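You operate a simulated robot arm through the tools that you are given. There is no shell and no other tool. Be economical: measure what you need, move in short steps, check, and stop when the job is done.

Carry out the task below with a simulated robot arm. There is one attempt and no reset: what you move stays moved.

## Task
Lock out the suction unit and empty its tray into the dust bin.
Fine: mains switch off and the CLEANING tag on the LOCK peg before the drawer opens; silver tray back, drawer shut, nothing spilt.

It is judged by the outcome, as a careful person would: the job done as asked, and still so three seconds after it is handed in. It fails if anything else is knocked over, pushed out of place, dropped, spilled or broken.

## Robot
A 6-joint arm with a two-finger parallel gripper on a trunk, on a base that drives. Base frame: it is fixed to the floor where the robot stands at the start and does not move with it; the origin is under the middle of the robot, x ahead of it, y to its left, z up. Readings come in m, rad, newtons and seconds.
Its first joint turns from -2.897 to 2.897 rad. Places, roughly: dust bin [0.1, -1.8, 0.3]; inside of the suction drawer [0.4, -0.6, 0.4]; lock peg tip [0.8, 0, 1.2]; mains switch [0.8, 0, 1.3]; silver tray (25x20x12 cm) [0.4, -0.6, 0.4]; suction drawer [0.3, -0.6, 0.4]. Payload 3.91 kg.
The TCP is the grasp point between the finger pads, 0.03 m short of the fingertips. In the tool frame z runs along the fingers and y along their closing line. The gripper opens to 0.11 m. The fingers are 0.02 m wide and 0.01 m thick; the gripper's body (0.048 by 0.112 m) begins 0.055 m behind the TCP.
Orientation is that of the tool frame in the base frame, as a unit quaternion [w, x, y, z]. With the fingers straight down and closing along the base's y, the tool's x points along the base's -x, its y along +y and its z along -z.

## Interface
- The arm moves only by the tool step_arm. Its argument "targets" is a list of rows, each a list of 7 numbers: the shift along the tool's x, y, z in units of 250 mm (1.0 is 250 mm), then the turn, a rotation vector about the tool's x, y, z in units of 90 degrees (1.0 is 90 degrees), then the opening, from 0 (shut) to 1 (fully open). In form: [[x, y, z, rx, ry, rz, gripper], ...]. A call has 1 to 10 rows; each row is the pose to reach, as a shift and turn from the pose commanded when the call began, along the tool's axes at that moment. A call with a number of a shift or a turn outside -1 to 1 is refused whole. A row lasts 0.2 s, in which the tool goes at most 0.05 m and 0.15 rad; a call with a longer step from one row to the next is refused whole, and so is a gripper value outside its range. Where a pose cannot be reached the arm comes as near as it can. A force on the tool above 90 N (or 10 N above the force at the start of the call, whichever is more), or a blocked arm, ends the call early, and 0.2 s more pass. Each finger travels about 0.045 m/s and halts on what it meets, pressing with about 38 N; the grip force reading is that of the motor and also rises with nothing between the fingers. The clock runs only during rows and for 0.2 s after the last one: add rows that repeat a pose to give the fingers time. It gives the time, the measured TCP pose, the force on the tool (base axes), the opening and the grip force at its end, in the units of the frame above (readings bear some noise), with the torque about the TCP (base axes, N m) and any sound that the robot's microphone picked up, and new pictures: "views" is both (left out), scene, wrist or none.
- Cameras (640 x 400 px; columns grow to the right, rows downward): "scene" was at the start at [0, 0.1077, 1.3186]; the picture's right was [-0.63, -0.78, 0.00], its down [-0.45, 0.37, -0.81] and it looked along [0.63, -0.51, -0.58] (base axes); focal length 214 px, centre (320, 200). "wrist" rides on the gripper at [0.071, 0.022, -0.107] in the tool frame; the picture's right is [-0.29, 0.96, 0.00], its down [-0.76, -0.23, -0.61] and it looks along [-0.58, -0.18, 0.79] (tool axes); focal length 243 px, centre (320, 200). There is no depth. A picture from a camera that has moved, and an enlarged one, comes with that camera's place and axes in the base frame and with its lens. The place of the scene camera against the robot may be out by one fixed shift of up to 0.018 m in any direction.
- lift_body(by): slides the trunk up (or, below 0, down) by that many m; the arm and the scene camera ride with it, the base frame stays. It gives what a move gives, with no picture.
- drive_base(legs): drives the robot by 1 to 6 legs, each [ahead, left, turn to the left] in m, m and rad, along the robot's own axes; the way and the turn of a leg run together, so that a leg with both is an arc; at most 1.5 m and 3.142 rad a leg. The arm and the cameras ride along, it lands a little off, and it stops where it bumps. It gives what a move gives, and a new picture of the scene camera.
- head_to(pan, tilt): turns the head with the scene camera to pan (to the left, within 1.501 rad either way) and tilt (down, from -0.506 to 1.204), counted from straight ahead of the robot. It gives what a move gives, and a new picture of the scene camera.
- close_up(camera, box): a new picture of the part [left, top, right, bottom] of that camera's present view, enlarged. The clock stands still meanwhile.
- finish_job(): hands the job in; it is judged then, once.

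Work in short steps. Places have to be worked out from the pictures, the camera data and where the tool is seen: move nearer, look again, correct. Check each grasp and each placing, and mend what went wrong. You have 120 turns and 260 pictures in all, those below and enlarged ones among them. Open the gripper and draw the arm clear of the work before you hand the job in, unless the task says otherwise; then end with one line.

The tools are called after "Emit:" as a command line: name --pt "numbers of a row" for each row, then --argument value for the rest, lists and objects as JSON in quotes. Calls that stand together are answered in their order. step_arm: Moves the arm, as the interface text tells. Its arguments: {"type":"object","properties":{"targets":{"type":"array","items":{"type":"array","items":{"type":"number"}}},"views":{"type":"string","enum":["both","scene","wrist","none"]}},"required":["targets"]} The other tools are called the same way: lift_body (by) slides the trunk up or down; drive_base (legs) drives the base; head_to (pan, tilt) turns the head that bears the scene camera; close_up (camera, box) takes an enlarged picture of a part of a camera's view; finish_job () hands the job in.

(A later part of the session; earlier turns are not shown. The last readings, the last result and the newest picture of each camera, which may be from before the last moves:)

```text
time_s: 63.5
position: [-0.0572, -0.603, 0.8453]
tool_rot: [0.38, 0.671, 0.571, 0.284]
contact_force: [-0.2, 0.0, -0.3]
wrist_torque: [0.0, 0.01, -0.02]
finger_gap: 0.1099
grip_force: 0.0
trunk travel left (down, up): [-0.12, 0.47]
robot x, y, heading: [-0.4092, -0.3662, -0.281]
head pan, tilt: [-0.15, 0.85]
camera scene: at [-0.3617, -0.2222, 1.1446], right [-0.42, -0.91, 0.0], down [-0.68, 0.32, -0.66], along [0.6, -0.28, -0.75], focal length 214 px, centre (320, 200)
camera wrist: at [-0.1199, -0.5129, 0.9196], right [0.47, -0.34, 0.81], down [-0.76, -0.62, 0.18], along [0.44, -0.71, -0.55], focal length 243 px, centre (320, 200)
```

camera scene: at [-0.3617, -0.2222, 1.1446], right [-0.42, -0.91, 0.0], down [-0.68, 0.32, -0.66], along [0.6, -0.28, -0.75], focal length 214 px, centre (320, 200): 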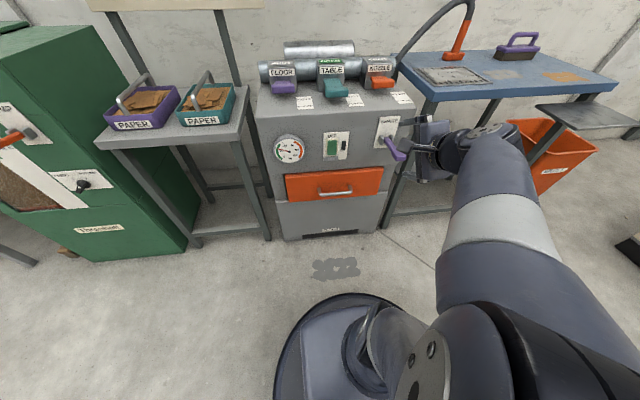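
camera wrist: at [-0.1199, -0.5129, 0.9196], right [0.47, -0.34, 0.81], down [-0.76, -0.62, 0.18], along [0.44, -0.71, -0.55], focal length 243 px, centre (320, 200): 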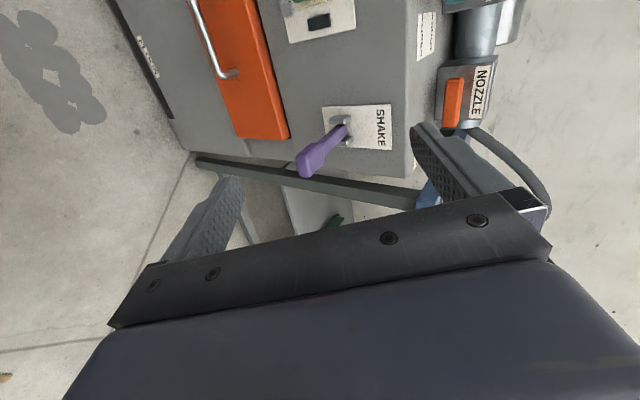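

The pose works and two independent triangulations put the handle's middle at about (0.18, -0.55, 0.485). I move most of the way toward a pre-grasp point, finishing the turn.

Emit:
step_arm --pt "0.08 -0.06 0.05 -0.01 -0.008 0.016 1" --pt "0.15 -0.12 0.12 -0.02 -0.015 0.03 1" --pt "0.22 -0.2 0.22 -0.035 -0.0265 0.057 1" --pt "0.28 -0.28 0.34 -0.035 -0.0265 0.057 1" --pt "0.33 -0.36 0.48 -0.035 -0.0265 0.057 1" --pt "0.37 -0.44 0.62 -0.035 -0.0265 0.057 1" --pt "0.384 -0.52 0.76 -0.035 -0.0265 0.057 1" --pt "0.384 -0.571 0.904 -0.035 -0.0265 0.057 1" --pt "0.384 -0.571 0.904 -0.035 -0.0265 0.057 1" --views "both"

```text
time_s: 65.5
position: [0.0646, -0.5452, 0.5955]
tool_rot: [0.396, 0.689, 0.526, 0.303]
contact_force: [-0.6, -0.3, -0.2]
wrist_torque: [0.01, -0.01, 0.02]
finger_gap: 0.1101
grip_force: 0.0
trunk travel left (down, up): [-0.12, 0.47]
robot x, y, heading: [-0.4079, -0.3634, -0.28]
head pan, tilt: [-0.15, 0.85]
camera scene: at [-0.3618, -0.2221, 1.1446], right [-0.42, -0.91, 0.0], down [-0.68, 0.31, -0.66], along [0.6, -0.28, -0.75], focal length 214 px, centre (320, 200)
camera wrist: at [0.0051, -0.4532, 0.669], right [0.39, -0.41, 0.83], down [-0.82, -0.56, 0.11], along [0.42, -0.72, -0.55], focal length 243 px, centre (320, 200)
```

scene: 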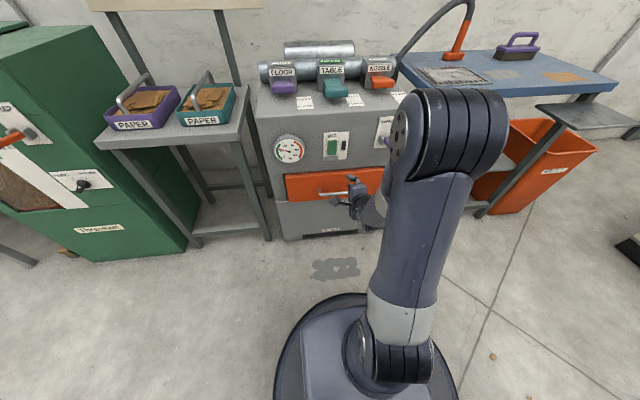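
wrist: 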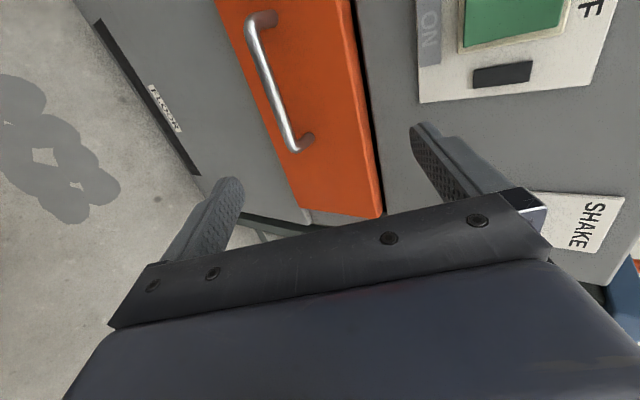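

The wrist view confirms the handle at (0.18, -0.549, 0.485). I align and advance halfway, then look again.

Emit:
step_arm --pt "0.05 -0.08 0.05 0 0 0 1" --pt "0.107 -0.156 0.15 0 0 0 1" --pt "0.107 -0.156 0.3 0 0 0 1" --pt "0.107 -0.156 0.38 0 0 0 1" --views "wrist"

Emit:
close_up --camera "scene" --box '[270, 130, 410, 250]'

```text
time_s: 66.5
position: [0.127, -0.5687, 0.5229]
tool_rot: [0.39, 0.687, 0.531, 0.308]
contact_force: [0.2, 0.9, 0.2]
wrist_torque: [0.06, -0.03, 0.0]
finger_gap: 0.1101
grip_force: 0.1
out of reach, approached as far as the arm can: row 1, 2, 3, 4
trunk travel left (down, up): [-0.12, 0.47]
robot x, y, heading: [-0.4101, -0.3612, -0.286]
head pan, tilt: [-0.15, 0.85]
camera wrist: at [0.0663, -0.4794, 0.5967], right [0.4, -0.41, 0.82], down [-0.81, -0.58, 0.1], along [0.44, -0.7, -0.56], focal length 243 px, centre (320, 200)
```

wrist: 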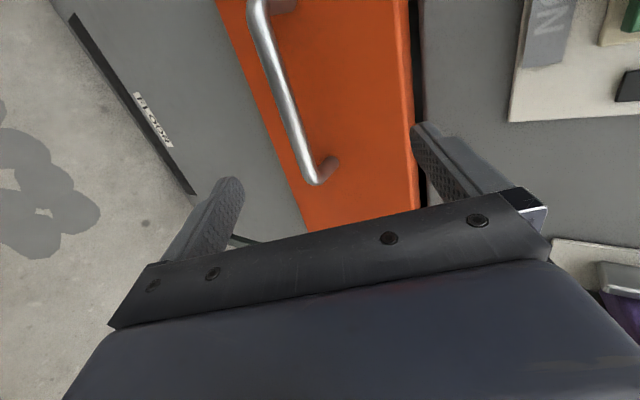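

```text
3.33 times, centred on (340, 190) of scene
camera zoom: at [-0.3619, -0.2221, 1.1446], right [-0.42, -0.91, 0.0], down [-0.68, 0.32, -0.66], along [0.6, -0.28, -0.75], focal length 715 px, centre (253, 233)
```

zoom: 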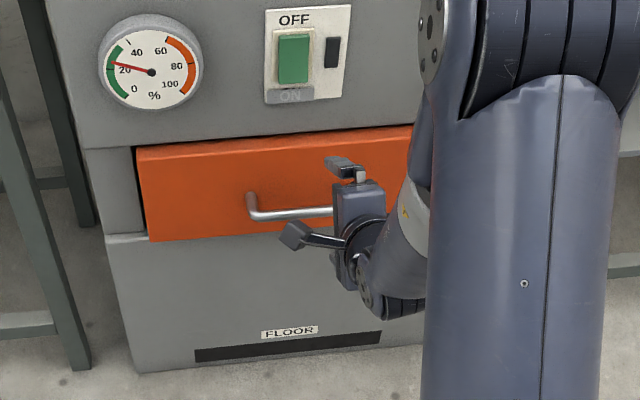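

The arm is limited leftward again, about 28 mm right of the handle's middle. I strafe the base left 0.028 m.

Emit:
drive_base --legs '[[0, 0.028, 0]]'

Emit:
close_up --camera "wrist" --box '[80, 0, 560, 300]'

```text
time_s: 67.3
position: [0.1371, -0.5418, 0.5212]
tool_rot: [0.39, 0.686, 0.531, 0.31]
contact_force: [1.0, 0.2, 1.0]
wrist_torque: [-0.01, -0.01, 0.02]
finger_gap: 0.11
grip_force: 0.1
trunk travel left (down, up): [-0.12, 0.47]
robot x, y, heading: [-0.4007, -0.334, -0.28]
head pan, tilt: [-0.15, 0.85]
camera scene: at [-0.3539, -0.1957, 1.1446], right [-0.42, -0.91, 0.0], down [-0.68, 0.32, -0.66], along [0.6, -0.28, -0.75], focal length 214 px, centre (320, 200)
```

scene: 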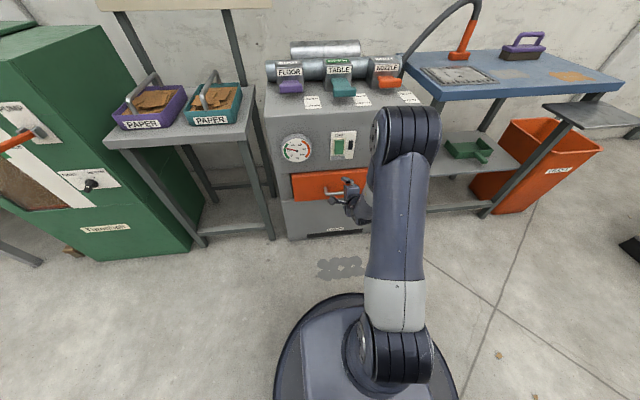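

```text
1.33 times, centred on (320, 150) of wrist
camera zoom: at [0.0739, -0.453, 0.5968], right [0.4, -0.41, 0.82], down [-0.81, -0.58, 0.1], along [0.44, -0.7, -0.56], focal length 324 px, centre (320, 267)
```

zoom: 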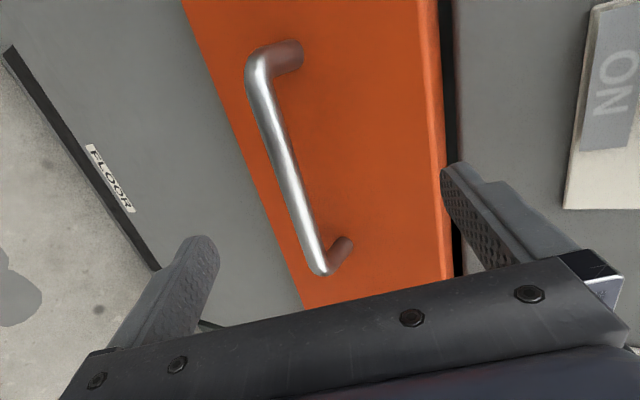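

The bar is 56 mm ahead and 10 mm below the tool axis. I narrow the fingers to 40 mm so the upper one clears the drawer face, then advance so the bar sits near the tips.

Emit:
step_arm --pt "0 -0.019 0 0 0 0 0.38" --pt "0 -0.038 0 0 0 0 0.38" --pt "0 -0.038 0 0 0 0 0.38" --pt "0 -0.038 0 0 0 0 0.38" --pt "0 -0.038 0.05 0 0 0 0.38" --pt "0 -0.038 0.1 0 0 0 0.38" --views "wrist"

```text
time_s: 68.7
position: [0.1519, -0.548, 0.5022]
tool_rot: [0.387, 0.686, 0.532, 0.311]
contact_force: [0.5, -0.2, -0.3]
wrist_torque: [0.0, -0.03, -0.01]
finger_gap: 0.0419
grip_force: 0.0
trunk travel left (down, up): [-0.12, 0.47]
robot x, y, heading: [-0.4045, -0.3357, -0.284]
head pan, tilt: [-0.15, 0.85]
camera wrist: at [0.0894, -0.4588, 0.5769], right [0.4, -0.41, 0.82], down [-0.81, -0.58, 0.1], along [0.44, -0.7, -0.56], focal length 243 px, centre (320, 200)
```

wrist: 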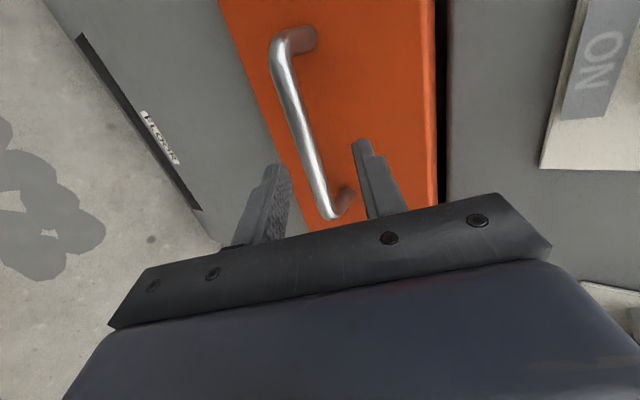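

The bar lies between the finger tips. I advance 12 mm more and close.

Emit:
step_arm --pt "0 -0.004 0.03 0 0 0 0.38" --pt "0 -0.004 0.055 0 0 0 0.38" --pt "0 -0.004 0.055 0 0 0 0" --pt "0 -0.004 0.055 0 0 0 0" --pt "0 -0.004 0.055 0 0 0 0" --pt "0 -0.004 0.055 0 0 0 0" --views "wrist"

```text
time_s: 70.1
position: [0.1615, -0.5489, 0.4938]
tool_rot: [0.387, 0.686, 0.532, 0.31]
contact_force: [0.2, 0.7, 0.0]
wrist_torque: [0.02, -0.01, 0.0]
finger_gap: 0.0
grip_force: 37.8
trunk travel left (down, up): [-0.12, 0.47]
robot x, y, heading: [-0.3989, -0.3354, -0.281]
head pan, tilt: [-0.15, 0.85]
camera wrist: at [0.0987, -0.4609, 0.569], right [0.4, -0.41, 0.82], down [-0.8, -0.59, 0.1], along [0.44, -0.7, -0.56], focal length 243 px, centre (320, 200)
```

wrist: 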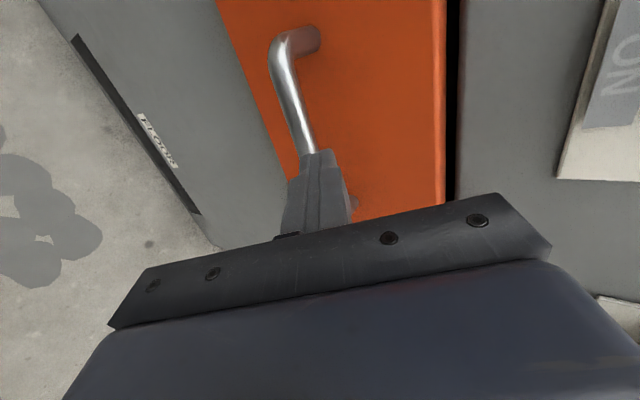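

The fingers closed on nothing; the bar is just beyond the tips. I reopen to 40 mm and advance 18 mm, watching the force.

Emit:
step_arm --pt "0 0 0 0 0 0 0.38" --pt "0 0 0 0 0 0 0.38" --pt "0 0 0 0 0 0 0.38" --pt "0 0 0.035 0 0 0 0.38" --pt "0 0 0.07 0 0 0 0.38" --views "wrist"

Emit:
close_up --camera "wrist" --box '[220, 0, 460, 240]'

```text
time_s: 71.3
position: [0.1777, -0.5537, 0.4855]
tool_rot: [0.386, 0.685, 0.533, 0.312]
contact_force: [-1.0, -0.8, -0.5]
wrist_torque: [0.0, -0.02, -0.03]
finger_gap: 0.0417
grip_force: 0.1
trunk travel left (down, up): [-0.12, 0.47]
robot x, y, heading: [-0.3997, -0.3389, -0.28]
head pan, tilt: [-0.15, 0.85]
camera wrist: at [0.1142, -0.465, 0.5603], right [0.4, -0.41, 0.82], down [-0.8, -0.59, 0.1], along [0.44, -0.7, -0.57], focal length 243 px, centre (320, 200)
```

wrist: 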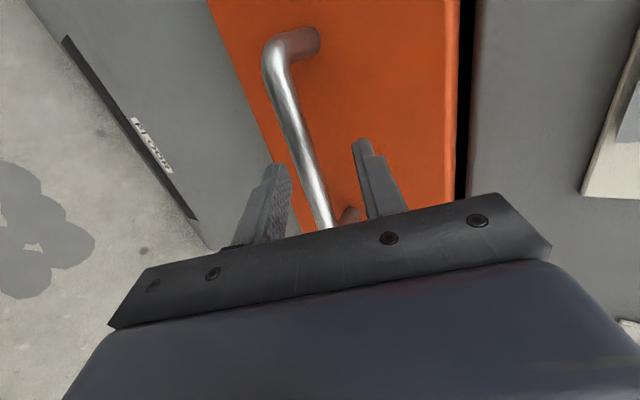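

```text
1.67 times, centred on (340, 120) of wrist
camera zoom: at [0.1142, -0.465, 0.5603], right [0.4, -0.41, 0.82], down [-0.8, -0.59, 0.1], along [0.44, -0.7, -0.57], focal length 404 px, centre (287, 333)
```

zoom: 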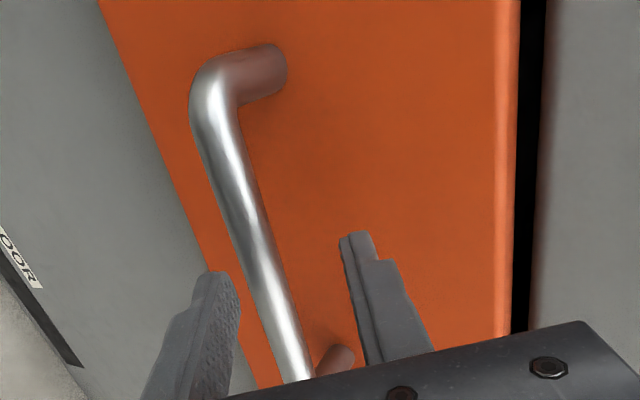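

The bar should now be about 20 mm ahead of the TCP, between the pads. I close here.

Emit:
step_arm --pt "0 -0.02 0.015 0 0 0 0.38" --pt "0 -0.02 0.015 0 0 0 0" --pt "0 -0.02 0.015 0 0 0 0" --pt "0 -0.02 0.015 0 0 0 0" --pt "0 -0.02 0.015 0 0 0 0" --views "wrist"

```text
time_s: 72.5
position: [0.1751, -0.5533, 0.4753]
tool_rot: [0.38, 0.689, 0.534, 0.309]
contact_force: [-14.8, 4.8, -31.6]
wrist_torque: [0.8, 0.75, 0.05]
finger_gap: 0.0151
grip_force: 44.8
trunk travel left (down, up): [-0.12, 0.47]
robot x, y, heading: [-0.4015, -0.3381, -0.279]
head pan, tilt: [-0.15, 0.85]
camera wrist: at [0.1143, -0.4652, 0.5507], right [0.41, -0.42, 0.81], down [-0.8, -0.59, 0.1], along [0.43, -0.69, -0.57], focal length 243 px, centre (320, 200)
```

wrist: 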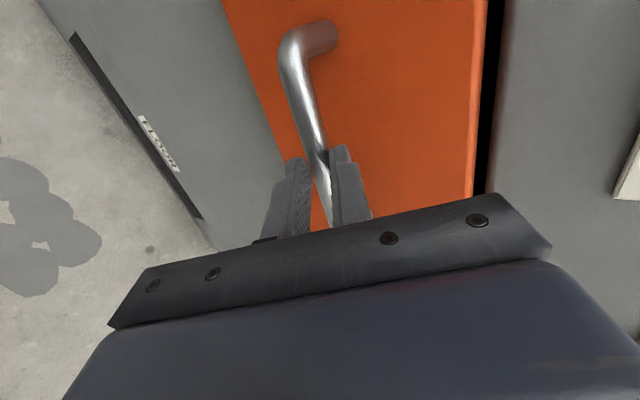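

The bar is gripped (15 mm). I relax the vertical strain and test with a 3 cm pull along the drawer axis.

Emit:
step_arm --pt "0 -0.03 0 0 0 0 0" --pt "0 -0.05 -0.035 0 0 0 0" --pt "0 -0.07 -0.07 0 0 0 0" --pt "0 -0.09 -0.104 0 0 0 0" --views "both"

```text
time_s: 73.5
position: [0.1467, -0.5484, 0.4743]
tool_rot: [0.388, 0.685, 0.532, 0.312]
contact_force: [0.2, -0.7, 0.1]
wrist_torque: [-0.01, -0.01, 0.01]
finger_gap: 0.0003
grip_force: 38.1
out of reach, approached as far as the arm can: row 2, 3, 4
trunk travel left (down, up): [-0.12, 0.47]
robot x, y, heading: [-0.4018, -0.335, -0.281]
head pan, tilt: [-0.15, 0.85]
camera scene: at [-0.3537, -0.1958, 1.1447], right [-0.42, -0.91, 0.0], down [-0.68, 0.32, -0.66], along [0.6, -0.28, -0.75], focal length 214 px, centre (320, 200)
camera wrist: at [0.0838, -0.461, 0.5488], right [0.4, -0.41, 0.82], down [-0.8, -0.59, 0.1], along [0.44, -0.7, -0.56], focal length 243 px, centre (320, 200)
```

scene: 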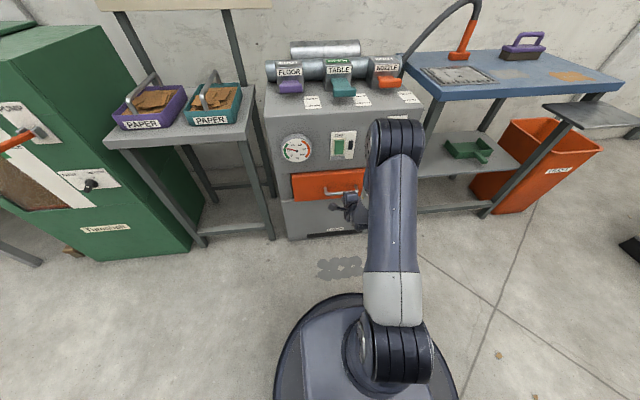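
wrist: 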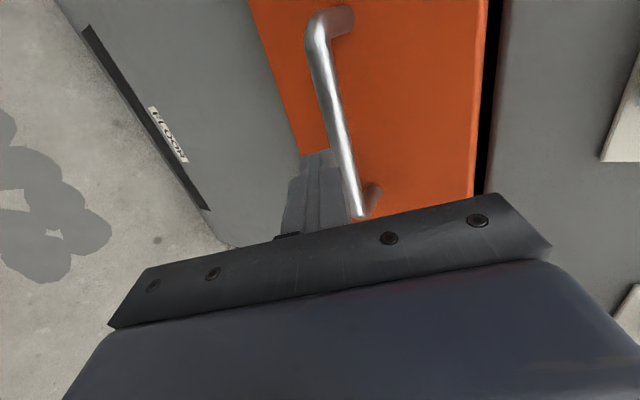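

The grip was only at the tips and slipped; the drawer has not moved. I back up, realign so that the bar sits about 12 mm ahead of the TCP, and re-enter along the tool axis.

Emit:
step_arm --pt "0 0 -0.1 0 0 0 0.2" --pt "0 0.086 -0.1 0 0 0 0.38" --pt "0 0.086 -0.1 0 0 0 0.38" --pt "0 0.086 -0.1 0 0 0 0.38" --pt "0 0.086 0.0 0 0 0 0.38" --views "wrist"

```text
time_s: 74.7
position: [0.1573, -0.5524, 0.4896]
tool_rot: [0.387, 0.687, 0.531, 0.31]
contact_force: [0.3, -0.3, 0.4]
wrist_torque: [-0.04, 0.01, -0.02]
finger_gap: 0.0419
grip_force: 0.0
trunk travel left (down, up): [-0.12, 0.47]
robot x, y, heading: [-0.4003, -0.3411, -0.279]
head pan, tilt: [-0.15, 0.85]
camera wrist: at [0.0949, -0.4629, 0.5649], right [0.4, -0.41, 0.82], down [-0.81, -0.58, 0.1], along [0.44, -0.7, -0.56], focal length 243 px, centre (320, 200)
```

wrist: 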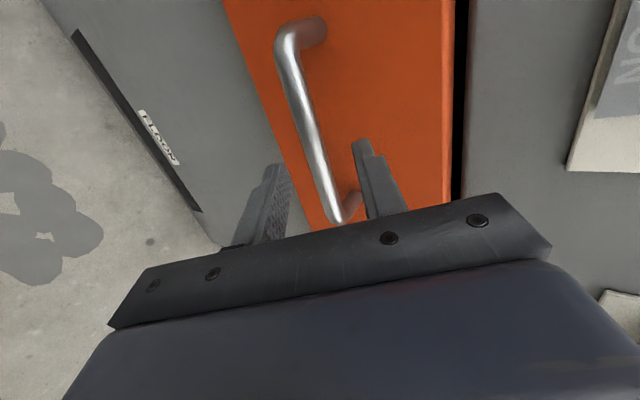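

The bar is on the tool axis now. I advance 40 mm along it, stopping on force, and close.

Emit:
step_arm --pt "0 0 0.05 0 0 0 0.38" --pt "0 0 0.1 0 0 0 0.38" --pt "0 0 0.13 0 0 0 0.38" --pt "0 0 0.155 0 0 0 0.38" --views "wrist"

```text
time_s: 75.7
position: [0.1886, -0.5609, 0.4716]
tool_rot: [0.387, 0.686, 0.532, 0.311]
contact_force: [0.0, 0.6, 1.2]
wrist_torque: [0.01, 0.0, 0.02]
finger_gap: 0.0419
grip_force: 0.1
trunk travel left (down, up): [-0.12, 0.47]
robot x, y, heading: [-0.4037, -0.3398, -0.288]
head pan, tilt: [-0.15, 0.85]
camera wrist: at [0.1258, -0.4713, 0.5463], right [0.4, -0.41, 0.82], down [-0.81, -0.58, 0.1], along [0.44, -0.7, -0.56], focal length 243 px, centre (320, 200)
```

wrist: 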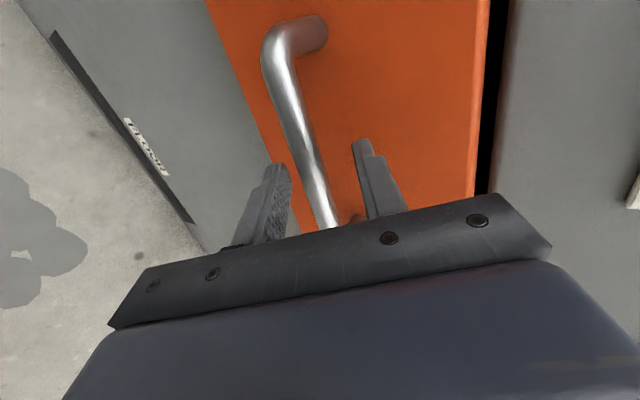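

No contact yet. I go 8 mm deeper and close.

Emit:
step_arm --pt "0 0 0.032 0 0 0 0.38" --pt "0 0 0.032 0 0 0 0" --pt "0 0 0.032 0 0 0 0" --pt "0 0 0.032 0 0 0 0" --pt "0 0 0.032 0 0 0 0" --views "wrist"

Emit:
close_up --camera "wrist" --box '[220, 0, 460, 240]'

```text
time_s: 76.9
position: [0.1932, -0.5614, 0.4636]
tool_rot: [0.382, 0.689, 0.534, 0.307]
contact_force: [-15.7, 4.7, -29.7]
wrist_torque: [0.97, -0.06, -0.29]
finger_gap: 0.0157
grip_force: 45.1
trunk travel left (down, up): [-0.12, 0.47]
robot x, y, heading: [-0.4018, -0.3353, -0.281]
head pan, tilt: [-0.15, 0.85]
camera wrist: at [0.1313, -0.4728, 0.5392], right [0.41, -0.42, 0.81], down [-0.81, -0.58, 0.1], along [0.43, -0.7, -0.57], focal length 243 px, centre (320, 200)
```

wrist: 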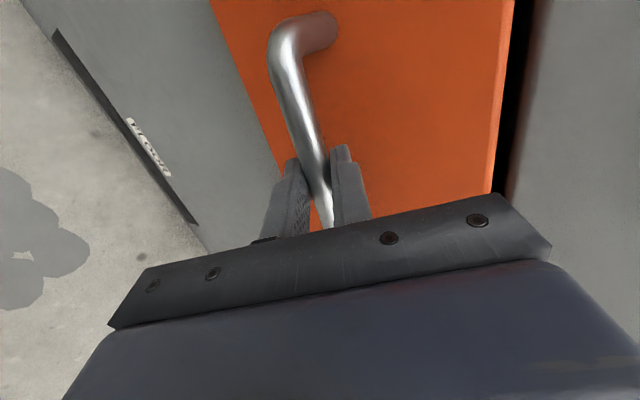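

```text
1.67 times, centred on (340, 120) of wrist
camera zoom: at [0.1313, -0.4728, 0.5392], right [0.41, -0.42, 0.81], down [-0.81, -0.58, 0.1], along [0.43, -0.7, -0.57], focal length 404 px, centre (287, 333)
```

zoom: 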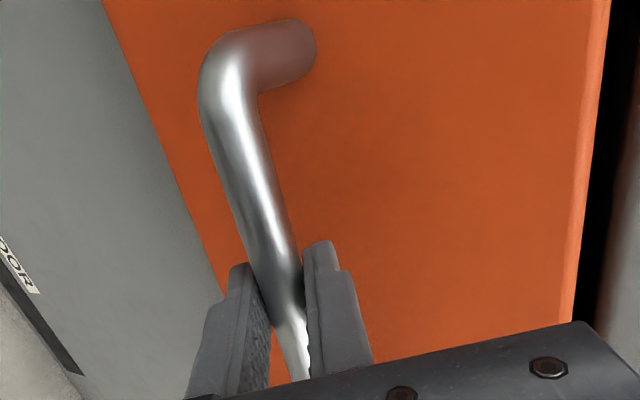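

Firmer grip now, 15.7 mm. I relax the strain a little and pull by driving the base back 5 cm along the drawer axis.

Emit:
step_arm --pt "0 -0.025 0 0 0 0 0" --pt "0 -0.025 0 0 0 0 0" --views "none"

Emit:
drive_base --legs '[[-0.05, 0, 0]]'

Emit:
close_up --camera "wrist" --box '[160, 0, 640, 300]'

```text
time_s: 77.5
position: [0.1939, -0.5614, 0.4632]
tool_rot: [0.388, 0.685, 0.532, 0.312]
contact_force: [0.5, 5.9, -10.5]
wrist_torque: [0.58, 0.04, -0.97]
finger_gap: 0.0158
grip_force: 44.9
trunk travel left (down, up): [-0.12, 0.47]
robot x, y, heading: [-0.4065, -0.3351, -0.288]
head pan, tilt: [-0.15, 0.85]
```

```text
time_s: 78.4
position: [0.1451, -0.5457, 0.4636]
tool_rot: [0.387, 0.685, 0.532, 0.313]
contact_force: [8.3, 19.7, 0.5]
wrist_torque: [0.97, -0.34, -0.03]
finger_gap: 0.0158
grip_force: 44.9
trunk travel left (down, up): [-0.12, 0.47]
robot x, y, heading: [-0.4481, -0.3225, -0.282]
head pan, tilt: [-0.15, 0.85]
camera scene: at [-0.4019, -0.1809, 1.1446], right [-0.42, -0.91, 0.0], down [-0.68, 0.31, -0.66], along [0.6, -0.28, -0.75], focal length 214 px, centre (320, 200)
```

scene: 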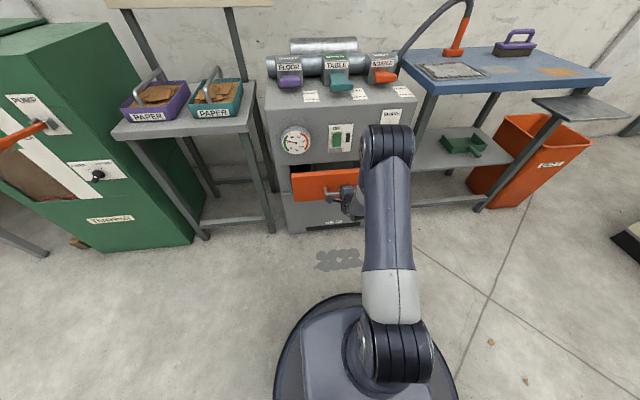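

```text
1.33 times, centred on (400, 150) of wrist
camera zoom: at [0.0811, -0.4572, 0.5376], right [0.4, -0.41, 0.82], down [-0.8, -0.59, 0.1], along [0.44, -0.7, -0.56], focal length 324 px, centre (213, 267)
```

zoom: 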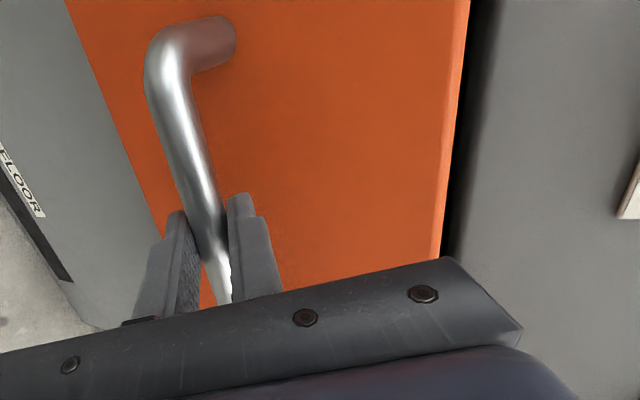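

The drawer is coming out. I pull 0.15 m further and look.

Emit:
drive_base --legs '[[-0.15, 0, 0]]'

Emit:
close_up --camera "scene" --box '[230, 90, 430, 260]'

```text
time_s: 79.8
position: [0.0007, -0.4995, 0.4637]
tool_rot: [0.387, 0.681, 0.536, 0.314]
contact_force: [8.4, 23.1, 0.4]
wrist_torque: [1.08, -0.39, 0.08]
finger_gap: 0.0157
grip_force: 45.1
trunk travel left (down, up): [-0.12, 0.47]
robot x, y, heading: [-0.5965, -0.2753, -0.275]
head pan, tilt: [-0.15, 0.85]
camera scene: at [-0.5481, -0.1384, 1.1445], right [-0.41, -0.91, 0.0], down [-0.68, 0.31, -0.66], along [0.6, -0.27, -0.75], focal length 214 px, centre (320, 200)
```

scene: 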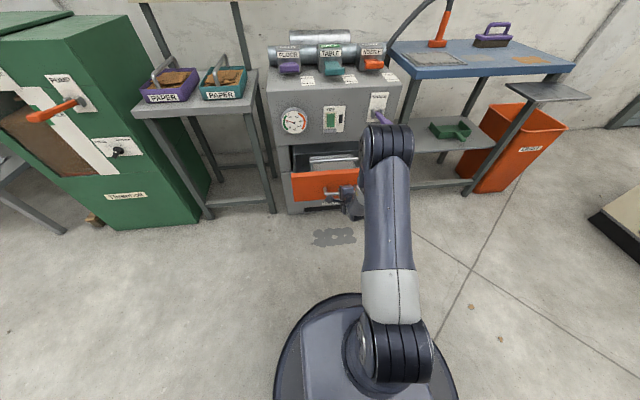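

```text
2.35 times, centred on (330, 175) of scene
camera zoom: at [-0.5481, -0.1384, 1.1445], right [-0.41, -0.91, 0.0], down [-0.68, 0.31, -0.66], along [0.6, -0.27, -0.75], focal length 505 px, centre (296, 259)
```

zoom: 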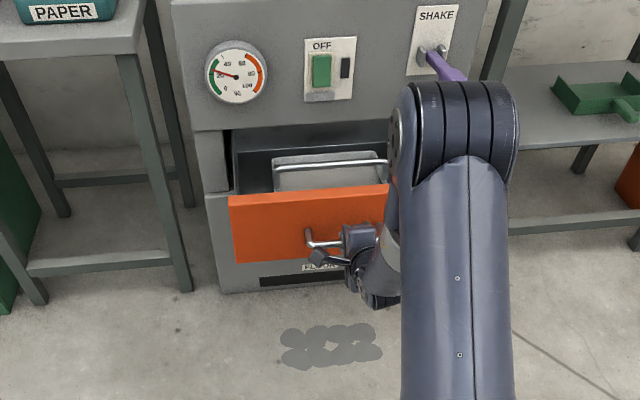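

The silver tray shows, with a bar handle across its top. I pull another 0.12 m.

Emit:
drive_base --legs '[[-0.12, 0, 0]]'

Emit:
close_up --camera "scene" --box '[230, 90, 430, 260]'

```text
time_s: 81.0
position: [-0.0873, -0.4758, 0.4709]
tool_rot: [0.396, 0.677, 0.531, 0.322]
contact_force: [0.1, 0.3, 1.6]
wrist_torque: [0.87, -0.29, -0.23]
finger_gap: 0.0159
grip_force: 45.2
trunk travel left (down, up): [-0.12, 0.47]
robot x, y, heading: [-0.6918, -0.2516, -0.28]
head pan, tilt: [-0.15, 0.85]
stopped in leg 1: the force on the tool passed its limit (the readings are from after the stop); the commanded pose is now the measured one
camera scene: at [-0.6443, -0.1116, 1.1447], right [-0.42, -0.91, 0.0], down [-0.68, 0.31, -0.66], along [0.6, -0.27, -0.75], focal length 214 px, centre (320, 200)
```

scene: 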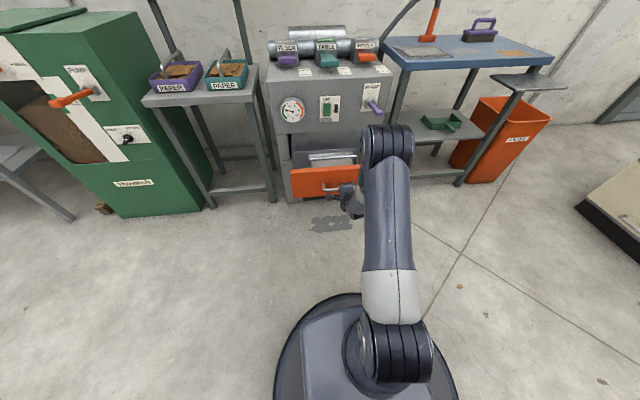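

```text
2.35 times, centred on (330, 175) of scene
camera zoom: at [-0.6443, -0.1116, 1.1447], right [-0.42, -0.91, 0.0], down [-0.68, 0.31, -0.66], along [0.6, -0.27, -0.75], focal length 505 px, centre (296, 259)
```

zoom: 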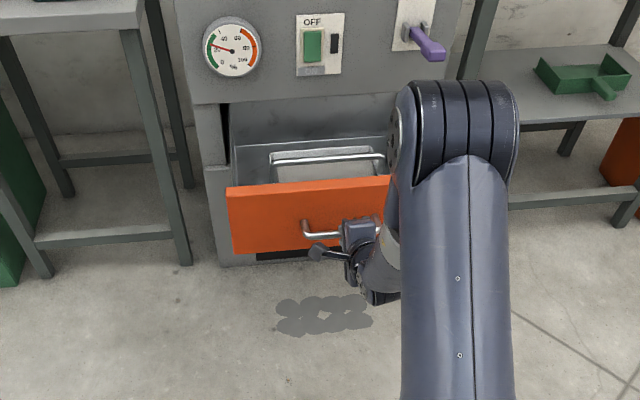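

The drawer reached its stop after 0.29 m. I open the fingers, withdraw along the tool axis and raise the tool.

Emit:
step_arm --pt "0 0 0 0 0 0 0.4" --pt "0 0 0 0 0 0 0.4" --pt "0 0 0 0 0 0 0.4" --pt "0 0 -0.15 0 0 0 0.4" --pt "0 0 -0.3 0 0 0 0.4" --pt "0 0.15 -0.35 0 0 0 0.6" --pt "0 0.3 -0.4 0 0 0 1" --pt "0 0.45 -0.45 0 0 0 1" --pt "0 0.6 -0.55 0 0 0 1" --views "both"

```text
time_s: 83.0
position: [-0.139, -0.4684, 0.6683]
tool_rot: [0.397, 0.676, 0.531, 0.322]
contact_force: [0.6, 0.3, -0.9]
wrist_torque: [0.0, 0.0, 0.0]
finger_gap: 0.1102
grip_force: 0.0
trunk travel left (down, up): [-0.12, 0.47]
robot x, y, heading: [-0.6904, -0.2514, -0.276]
head pan, tilt: [-0.15, 0.85]
camera scene: at [-0.6439, -0.1116, 1.1445], right [-0.42, -0.91, 0.0], down [-0.68, 0.31, -0.66], along [0.6, -0.27, -0.75], focal length 214 px, centre (320, 200)
camera wrist: at [-0.205, -0.3792, 0.7407], right [0.38, -0.4, 0.84], down [-0.8, -0.59, 0.08], along [0.47, -0.7, -0.54], focal length 243 px, centre (320, 200)
```

scene: 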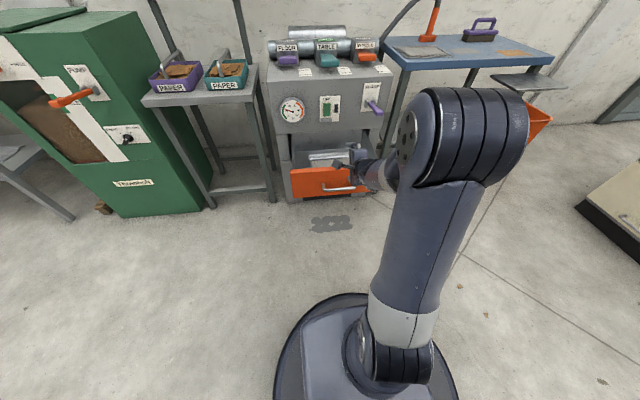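
wrist: 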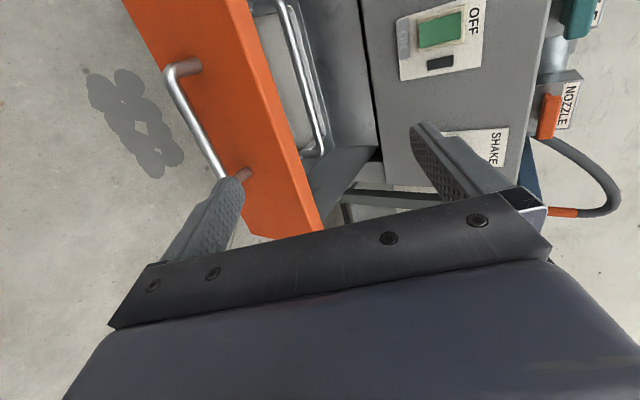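

The tray's bar handle runs crosswise, middle near (0.115, -0.53, 0.484). I turn the tool to point straight down with fingers closing along the drawer axis, raised clear.

Emit:
step_arm --pt "0 0 0 0.09 0 0 1" --pt "0 0 0 0.18 0 0 1" --pt "0 0 0 0.27 0 0 1" --pt "0 0 0 0.36 0 0 1" --pt "0 0 0 0.45 0 0 1" --pt "0 0 0 0.54 0 0 1" --pt "0 0 0 0.62 0 0 1" --pt "0 0 0 0.667 0 0 1" --views "none"

Emit:
drive_base --legs '[[0.2, 0, 0]]'

Emit:
close_up --camera "wrist" --box '[0, 0, 640, 400]'

```text
time_s: 84.8
position: [-0.1373, -0.4665, 0.6702]
tool_rot: [0.005, 0.783, 0.621, 0.012]
contact_force: [-0.3, 0.1, 0.3]
wrist_torque: [0.0, -0.04, 0.0]
finger_gap: 0.1098
grip_force: 0.1
trunk travel left (down, up): [-0.12, 0.47]
robot x, y, heading: [-0.6904, -0.2529, -0.277]
head pan, tilt: [-0.15, 0.85]
```

```text
time_s: 86.4
position: [0.0533, -0.5211, 0.6699]
tool_rot: [0.005, 0.784, 0.621, 0.013]
contact_force: [-0.1, 0.0, 0.1]
wrist_torque: [0.02, 0.01, -0.03]
finger_gap: 0.11
grip_force: 0.1
trunk travel left (down, up): [-0.12, 0.47]
robot x, y, heading: [-0.5039, -0.306, -0.282]
head pan, tilt: [-0.15, 0.85]
camera scene: at [-0.454, -0.166, 1.1446], right [-0.42, -0.91, 0.0], down [-0.68, 0.31, -0.66], along [0.6, -0.27, -0.75], focal length 214 px, centre (320, 200)
```

scene: 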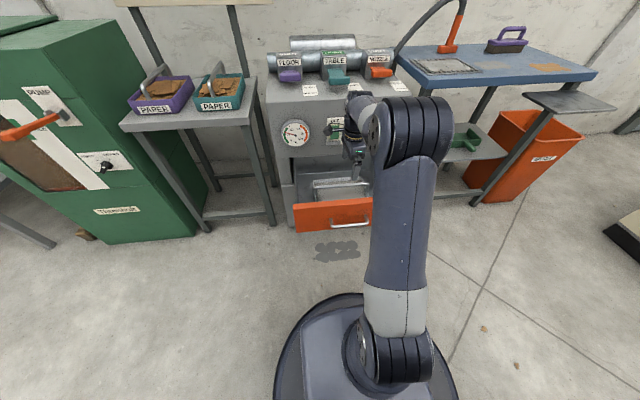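

```text
1.00 times, centred on (320, 200) of wrist
camera zoom: at [0.0874, -0.4567, 0.7786], right [0.86, -0.5, 0.02], down [-0.41, -0.69, 0.59], along [-0.28, -0.52, -0.81], focal length 243 px, centre (320, 200)
```

zoom: 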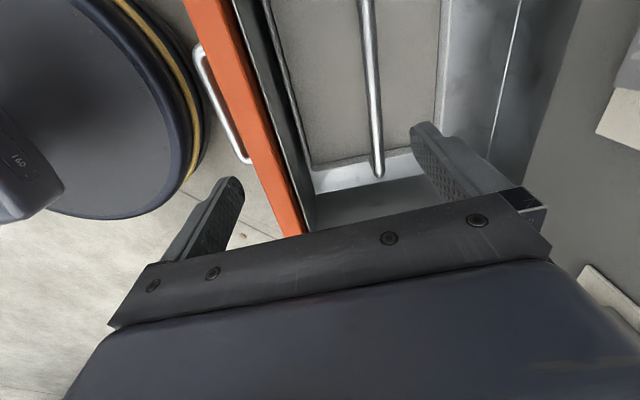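

The tray holds grey dust, and its bar's middle is at about (0.112, -0.536, 0.484). I move above it and descend partway.

Emit:
step_arm --pt "0 0.12 0 -0.0 0 0 1" --pt "0 0.242 0.1 0 0 0 1" --pt "0 0.242 0.25 0 0 0 1" --pt "0 0.242 0.42 0 0 0 1" --views "both"

Emit:
close_up --camera "scene" --box '[270, 120, 410, 240]'

```text
time_s: 87.4
position: [0.1155, -0.5337, 0.5623]
tool_rot: [0.005, 0.784, 0.621, 0.013]
contact_force: [-0.1, 0.3, 0.1]
wrist_torque: [0.0, 0.0, -0.03]
finger_gap: 0.1101
grip_force: 0.1
trunk travel left (down, up): [-0.12, 0.47]
robot x, y, heading: [-0.5, -0.305, -0.28]
head pan, tilt: [-0.15, 0.85]
camera scene: at [-0.4543, -0.1659, 1.1447], right [-0.42, -0.91, 0.0], down [-0.68, 0.31, -0.66], along [0.6, -0.27, -0.75], focal length 214 px, centre (320, 200)
camera wrist: at [0.1505, -0.4688, 0.6723], right [0.87, -0.5, 0.02], down [-0.41, -0.69, 0.59], along [-0.28, -0.52, -0.81], focal length 243 px, centre (320, 200)
```

scene: 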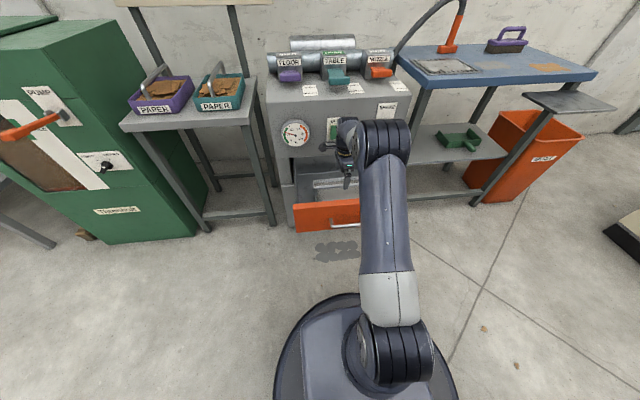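
wrist: 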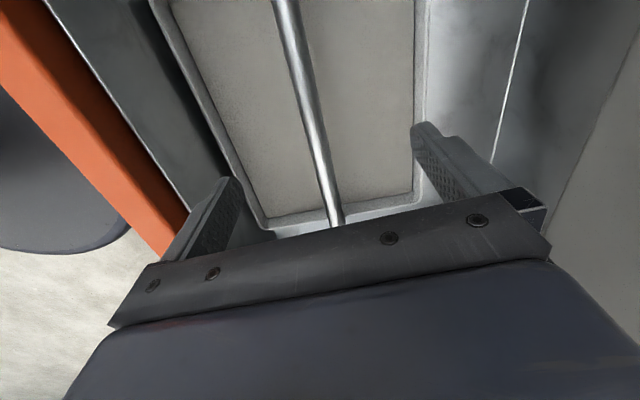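

```text
3.33 times, centred on (340, 180) of scene
camera zoom: at [-0.4543, -0.1659, 1.1447], right [-0.42, -0.91, 0.0], down [-0.68, 0.31, -0.66], along [0.6, -0.27, -0.75], focal length 715 px, centre (253, 267)
```

zoom: 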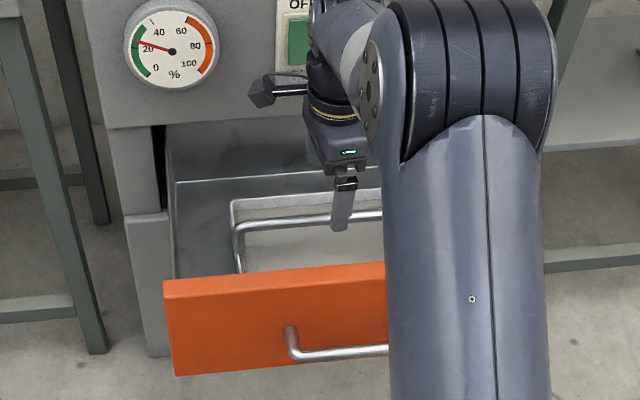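

The bar is centred between the fingers, its middle about 8 mm left. I descend to z ≈ 0.494 and close on it.

Emit:
step_arm --pt "0.03 0 0.1 0 0 0 0.6" --pt "0.03 0 0.2 0 0 0 0.5" --pt "0.03 0 0.275 0 0 0 0.4" --pt "0.03 0 0.275 0 0 0 0.4" --views "wrist"

Emit:
close_up --camera "scene" --box '[290, 120, 390, 210]'

```text
time_s: 88.4
position: [0.1181, -0.5268, 0.4946]
tool_rot: [0.004, 0.783, 0.621, 0.013]
contact_force: [-0.2, -1.1, -1.0]
wrist_torque: [0.04, -0.05, 0.02]
finger_gap: 0.0441
grip_force: 0.0
trunk travel left (down, up): [-0.12, 0.47]
robot x, y, heading: [-0.5049, -0.3034, -0.283]
head pan, tilt: [-0.15, 0.85]
camera wrist: at [0.1518, -0.4618, 0.6047], right [0.86, -0.5, 0.02], down [-0.41, -0.69, 0.59], along [-0.28, -0.52, -0.81], focal length 243 px, centre (320, 200)
```

wrist: 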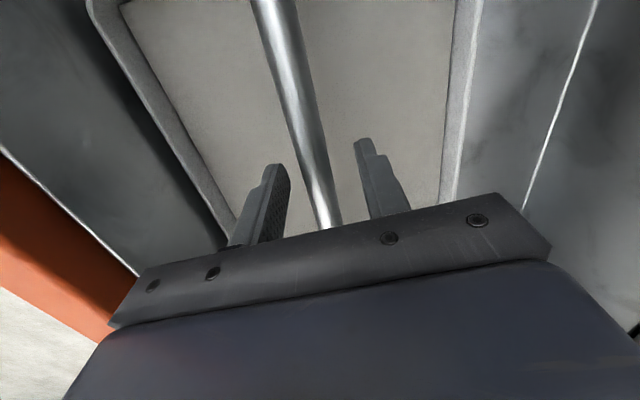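

```text
4.44 times, centred on (340, 165) of scene
camera zoom: at [-0.454, -0.166, 1.1446], right [-0.42, -0.91, 0.0], down [-0.68, 0.31, -0.66], along [0.6, -0.27, -0.75], focal length 953 px, centre (231, 356)
```

zoom: 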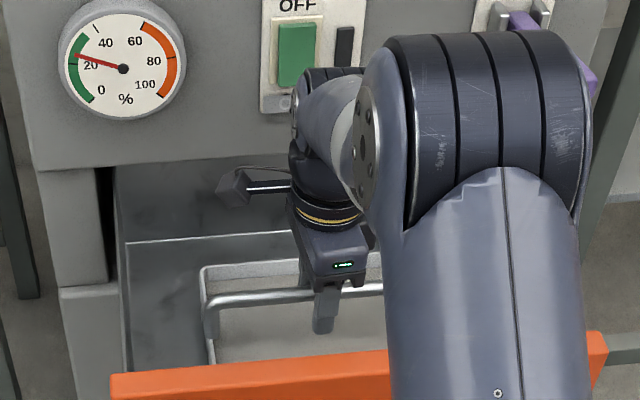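

The bar is between the fingers. I close.

Emit:
step_arm --pt "0 0 0 0 0 0 0" --pt "0 0 0 0 0 0 0" --pt "0 0 0 0 0 0 0" --pt "0 0 0 0 0 0 0" --views "wrist"

```text
time_s: 89.4
position: [0.1172, -0.5267, 0.4952]
tool_rot: [0.004, 0.784, 0.621, 0.013]
contact_force: [-0.3, -0.2, -1.4]
wrist_torque: [0.17, -0.05, -0.27]
finger_gap: 0.0156
grip_force: 38.9
trunk travel left (down, up): [-0.12, 0.47]
robot x, y, heading: [-0.5006, -0.3008, -0.276]
head pan, tilt: [-0.15, 0.85]
camera wrist: at [0.1518, -0.4619, 0.6049], right [0.86, -0.5, 0.02], down [-0.41, -0.69, 0.59], along [-0.28, -0.52, -0.81], focal length 243 px, centre (320, 200)
```

wrist: 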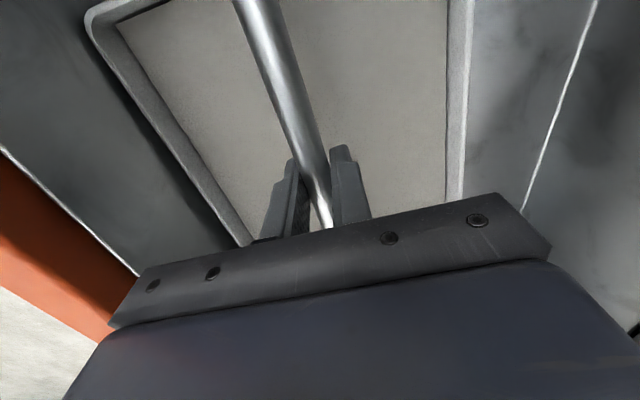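

Gripped at 15.6 mm, but rather near the tips. I reopen slightly, go 12 mm deeper and close again for a firmer hold.

Emit:
step_arm --pt "0 0 0 0 0 0 0.35" --pt "0 0 0 0 0 0 0.35" --pt "0 0 0.025 0 0 0 0.35" --pt "0 0 0.05 0 0 0 0.35" --pt "0 0 0.05 0 0 0 0" --pt "0 0 0.05 0 0 0 0" --pt "0 0 0.05 0 0 0 0" --pt "0 0 0.05 0 0 0 0" --views "wrist"

```text
time_s: 91.2
position: [0.1192, -0.5256, 0.4832]
tool_rot: [0.004, 0.783, 0.621, 0.012]
contact_force: [-0.9, 0.5, -0.1]
wrist_torque: [-0.02, 0.0, -0.21]
finger_gap: 0.0157
grip_force: 37.9
trunk travel left (down, up): [-0.12, 0.47]
robot x, y, heading: [-0.5008, -0.3075, -0.271]
head pan, tilt: [-0.15, 0.85]
camera wrist: at [0.1526, -0.4613, 0.5921], right [0.86, -0.5, 0.02], down [-0.41, -0.69, 0.59], along [-0.28, -0.52, -0.81], focal length 243 px, centre (320, 200)
```

wrist: 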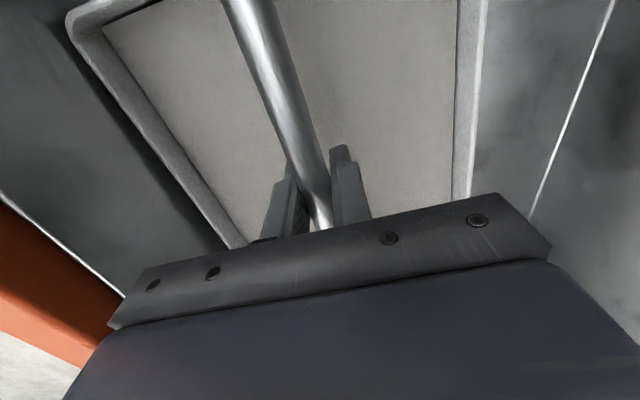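

A firm hold. I lift 2 cm to feel the weight and balance.

Emit:
step_arm --pt "0 0 -0.02 0 0 0 0" --pt "0 0 -0.05 0 0 0 0" --pt "0 0 -0.08 0 0 0 0" --pt "0 0 -0.08 0 0 0 0" --views "both"

Emit:
close_up --camera "scene" --box '[290, 120, 390, 210]'

```text
time_s: 92.2
position: [0.1185, -0.5263, 0.5034]
tool_rot: [0.004, 0.784, 0.621, 0.012]
contact_force: [0.5, -0.2, -6.5]
wrist_torque: [0.11, -0.03, 0.05]
finger_gap: 0.0157
grip_force: 37.9
trunk travel left (down, up): [-0.12, 0.47]
robot x, y, heading: [-0.5019, -0.3065, -0.276]
head pan, tilt: [-0.15, 0.85]
camera scene: at [-0.4536, -0.1661, 1.1446], right [-0.42, -0.91, 0.0], down [-0.68, 0.31, -0.66], along [0.6, -0.27, -0.75], focal length 214 px, centre (320, 200)
camera wrist: at [0.1527, -0.4617, 0.6129], right [0.86, -0.5, 0.02], down [-0.41, -0.69, 0.59], along [-0.28, -0.52, -0.81], focal length 243 px, centre (320, 200)
```

scene: 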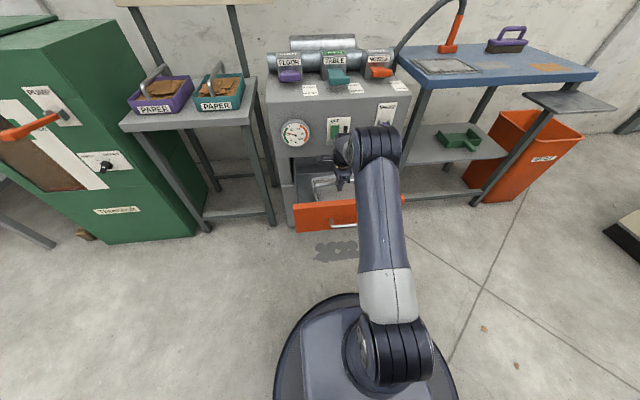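
wrist: 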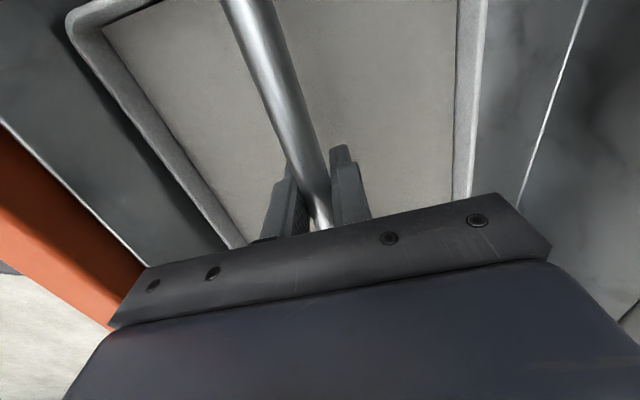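

```text
4.44 times, centred on (340, 165) of scene
camera zoom: at [-0.4536, -0.1661, 1.1446], right [-0.42, -0.91, 0.0], down [-0.68, 0.31, -0.66], along [0.6, -0.27, -0.75], focal length 953 px, centre (231, 356)
```

zoom: 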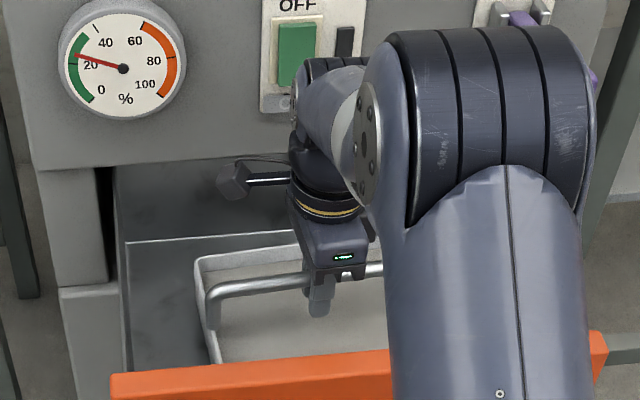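

The load is only about 0.65 kg and hangs level. I raise the trunk 0.27 m, straight up out of the drawer.

Emit:
lift_body --by 0.12

Emit:
close_up --camera "scene" --box '[240, 100, 440, 260]'

Emit:
lift_body --by 0.18

Emit:
head_to --pan -0.7 --tilt 0.8

```text
time_s: 93.7
position: [0.1192, -0.5273, 0.6241]
tool_rot: [0.005, 0.784, 0.621, 0.012]
contact_force: [0.3, 0.9, -6.4]
wrist_torque: [0.1, -0.03, 0.0]
finger_gap: 0.015
grip_force: 37.9
trunk travel left (down, up): [-0.24, 0.35]
robot x, y, heading: [-0.5037, -0.303, -0.281]
head pan, tilt: [-0.15, 0.85]
```

```text
2.50 times, centred on (340, 180) of scene
camera zoom: at [-0.4535, -0.1661, 1.2645], right [-0.42, -0.91, 0.0], down [-0.68, 0.31, -0.66], along [0.6, -0.27, -0.75], focal length 536 px, centre (270, 250)
```

zoom: 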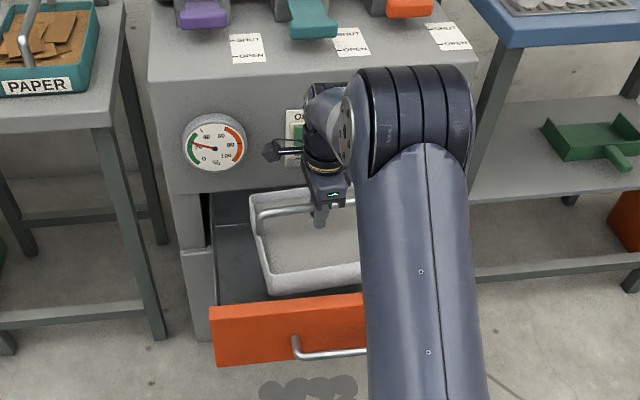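

```text
time_s: 95.7
position: [0.1195, -0.5258, 0.8038]
tool_rot: [0.005, 0.784, 0.621, 0.012]
contact_force: [0.8, 0.0, -6.3]
wrist_torque: [0.1, -0.03, -0.02]
finger_gap: 0.0155
grip_force: 37.9
trunk travel left (down, up): [-0.42, 0.17]
robot x, y, heading: [-0.4988, -0.308, -0.28]
head pan, tilt: [-0.15, 0.85]
```

```text
time_s: 96.7
position: [0.1184, -0.527, 0.8036]
tool_rot: [0.004, 0.783, 0.621, 0.013]
contact_force: [0.6, -1.0, -5.6]
wrist_torque: [0.12, -0.04, 0.01]
finger_gap: 0.0154
grip_force: 38.3
trunk travel left (down, up): [-0.42, 0.17]
robot x, y, heading: [-0.5042, -0.3027, -0.278]
head pan, tilt: [-0.7, 0.799]
camera scene: at [-0.4795, -0.2005, 1.4486], right [-0.83, -0.56, 0.0], down [-0.4, 0.59, -0.7], along [0.39, -0.58, -0.72], focal length 214 px, centre (320, 200)
```

scene: 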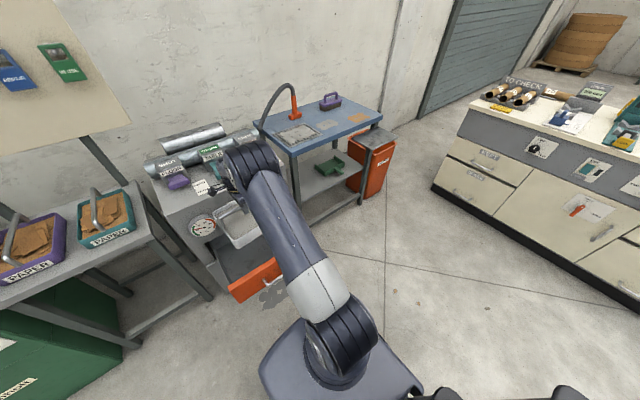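

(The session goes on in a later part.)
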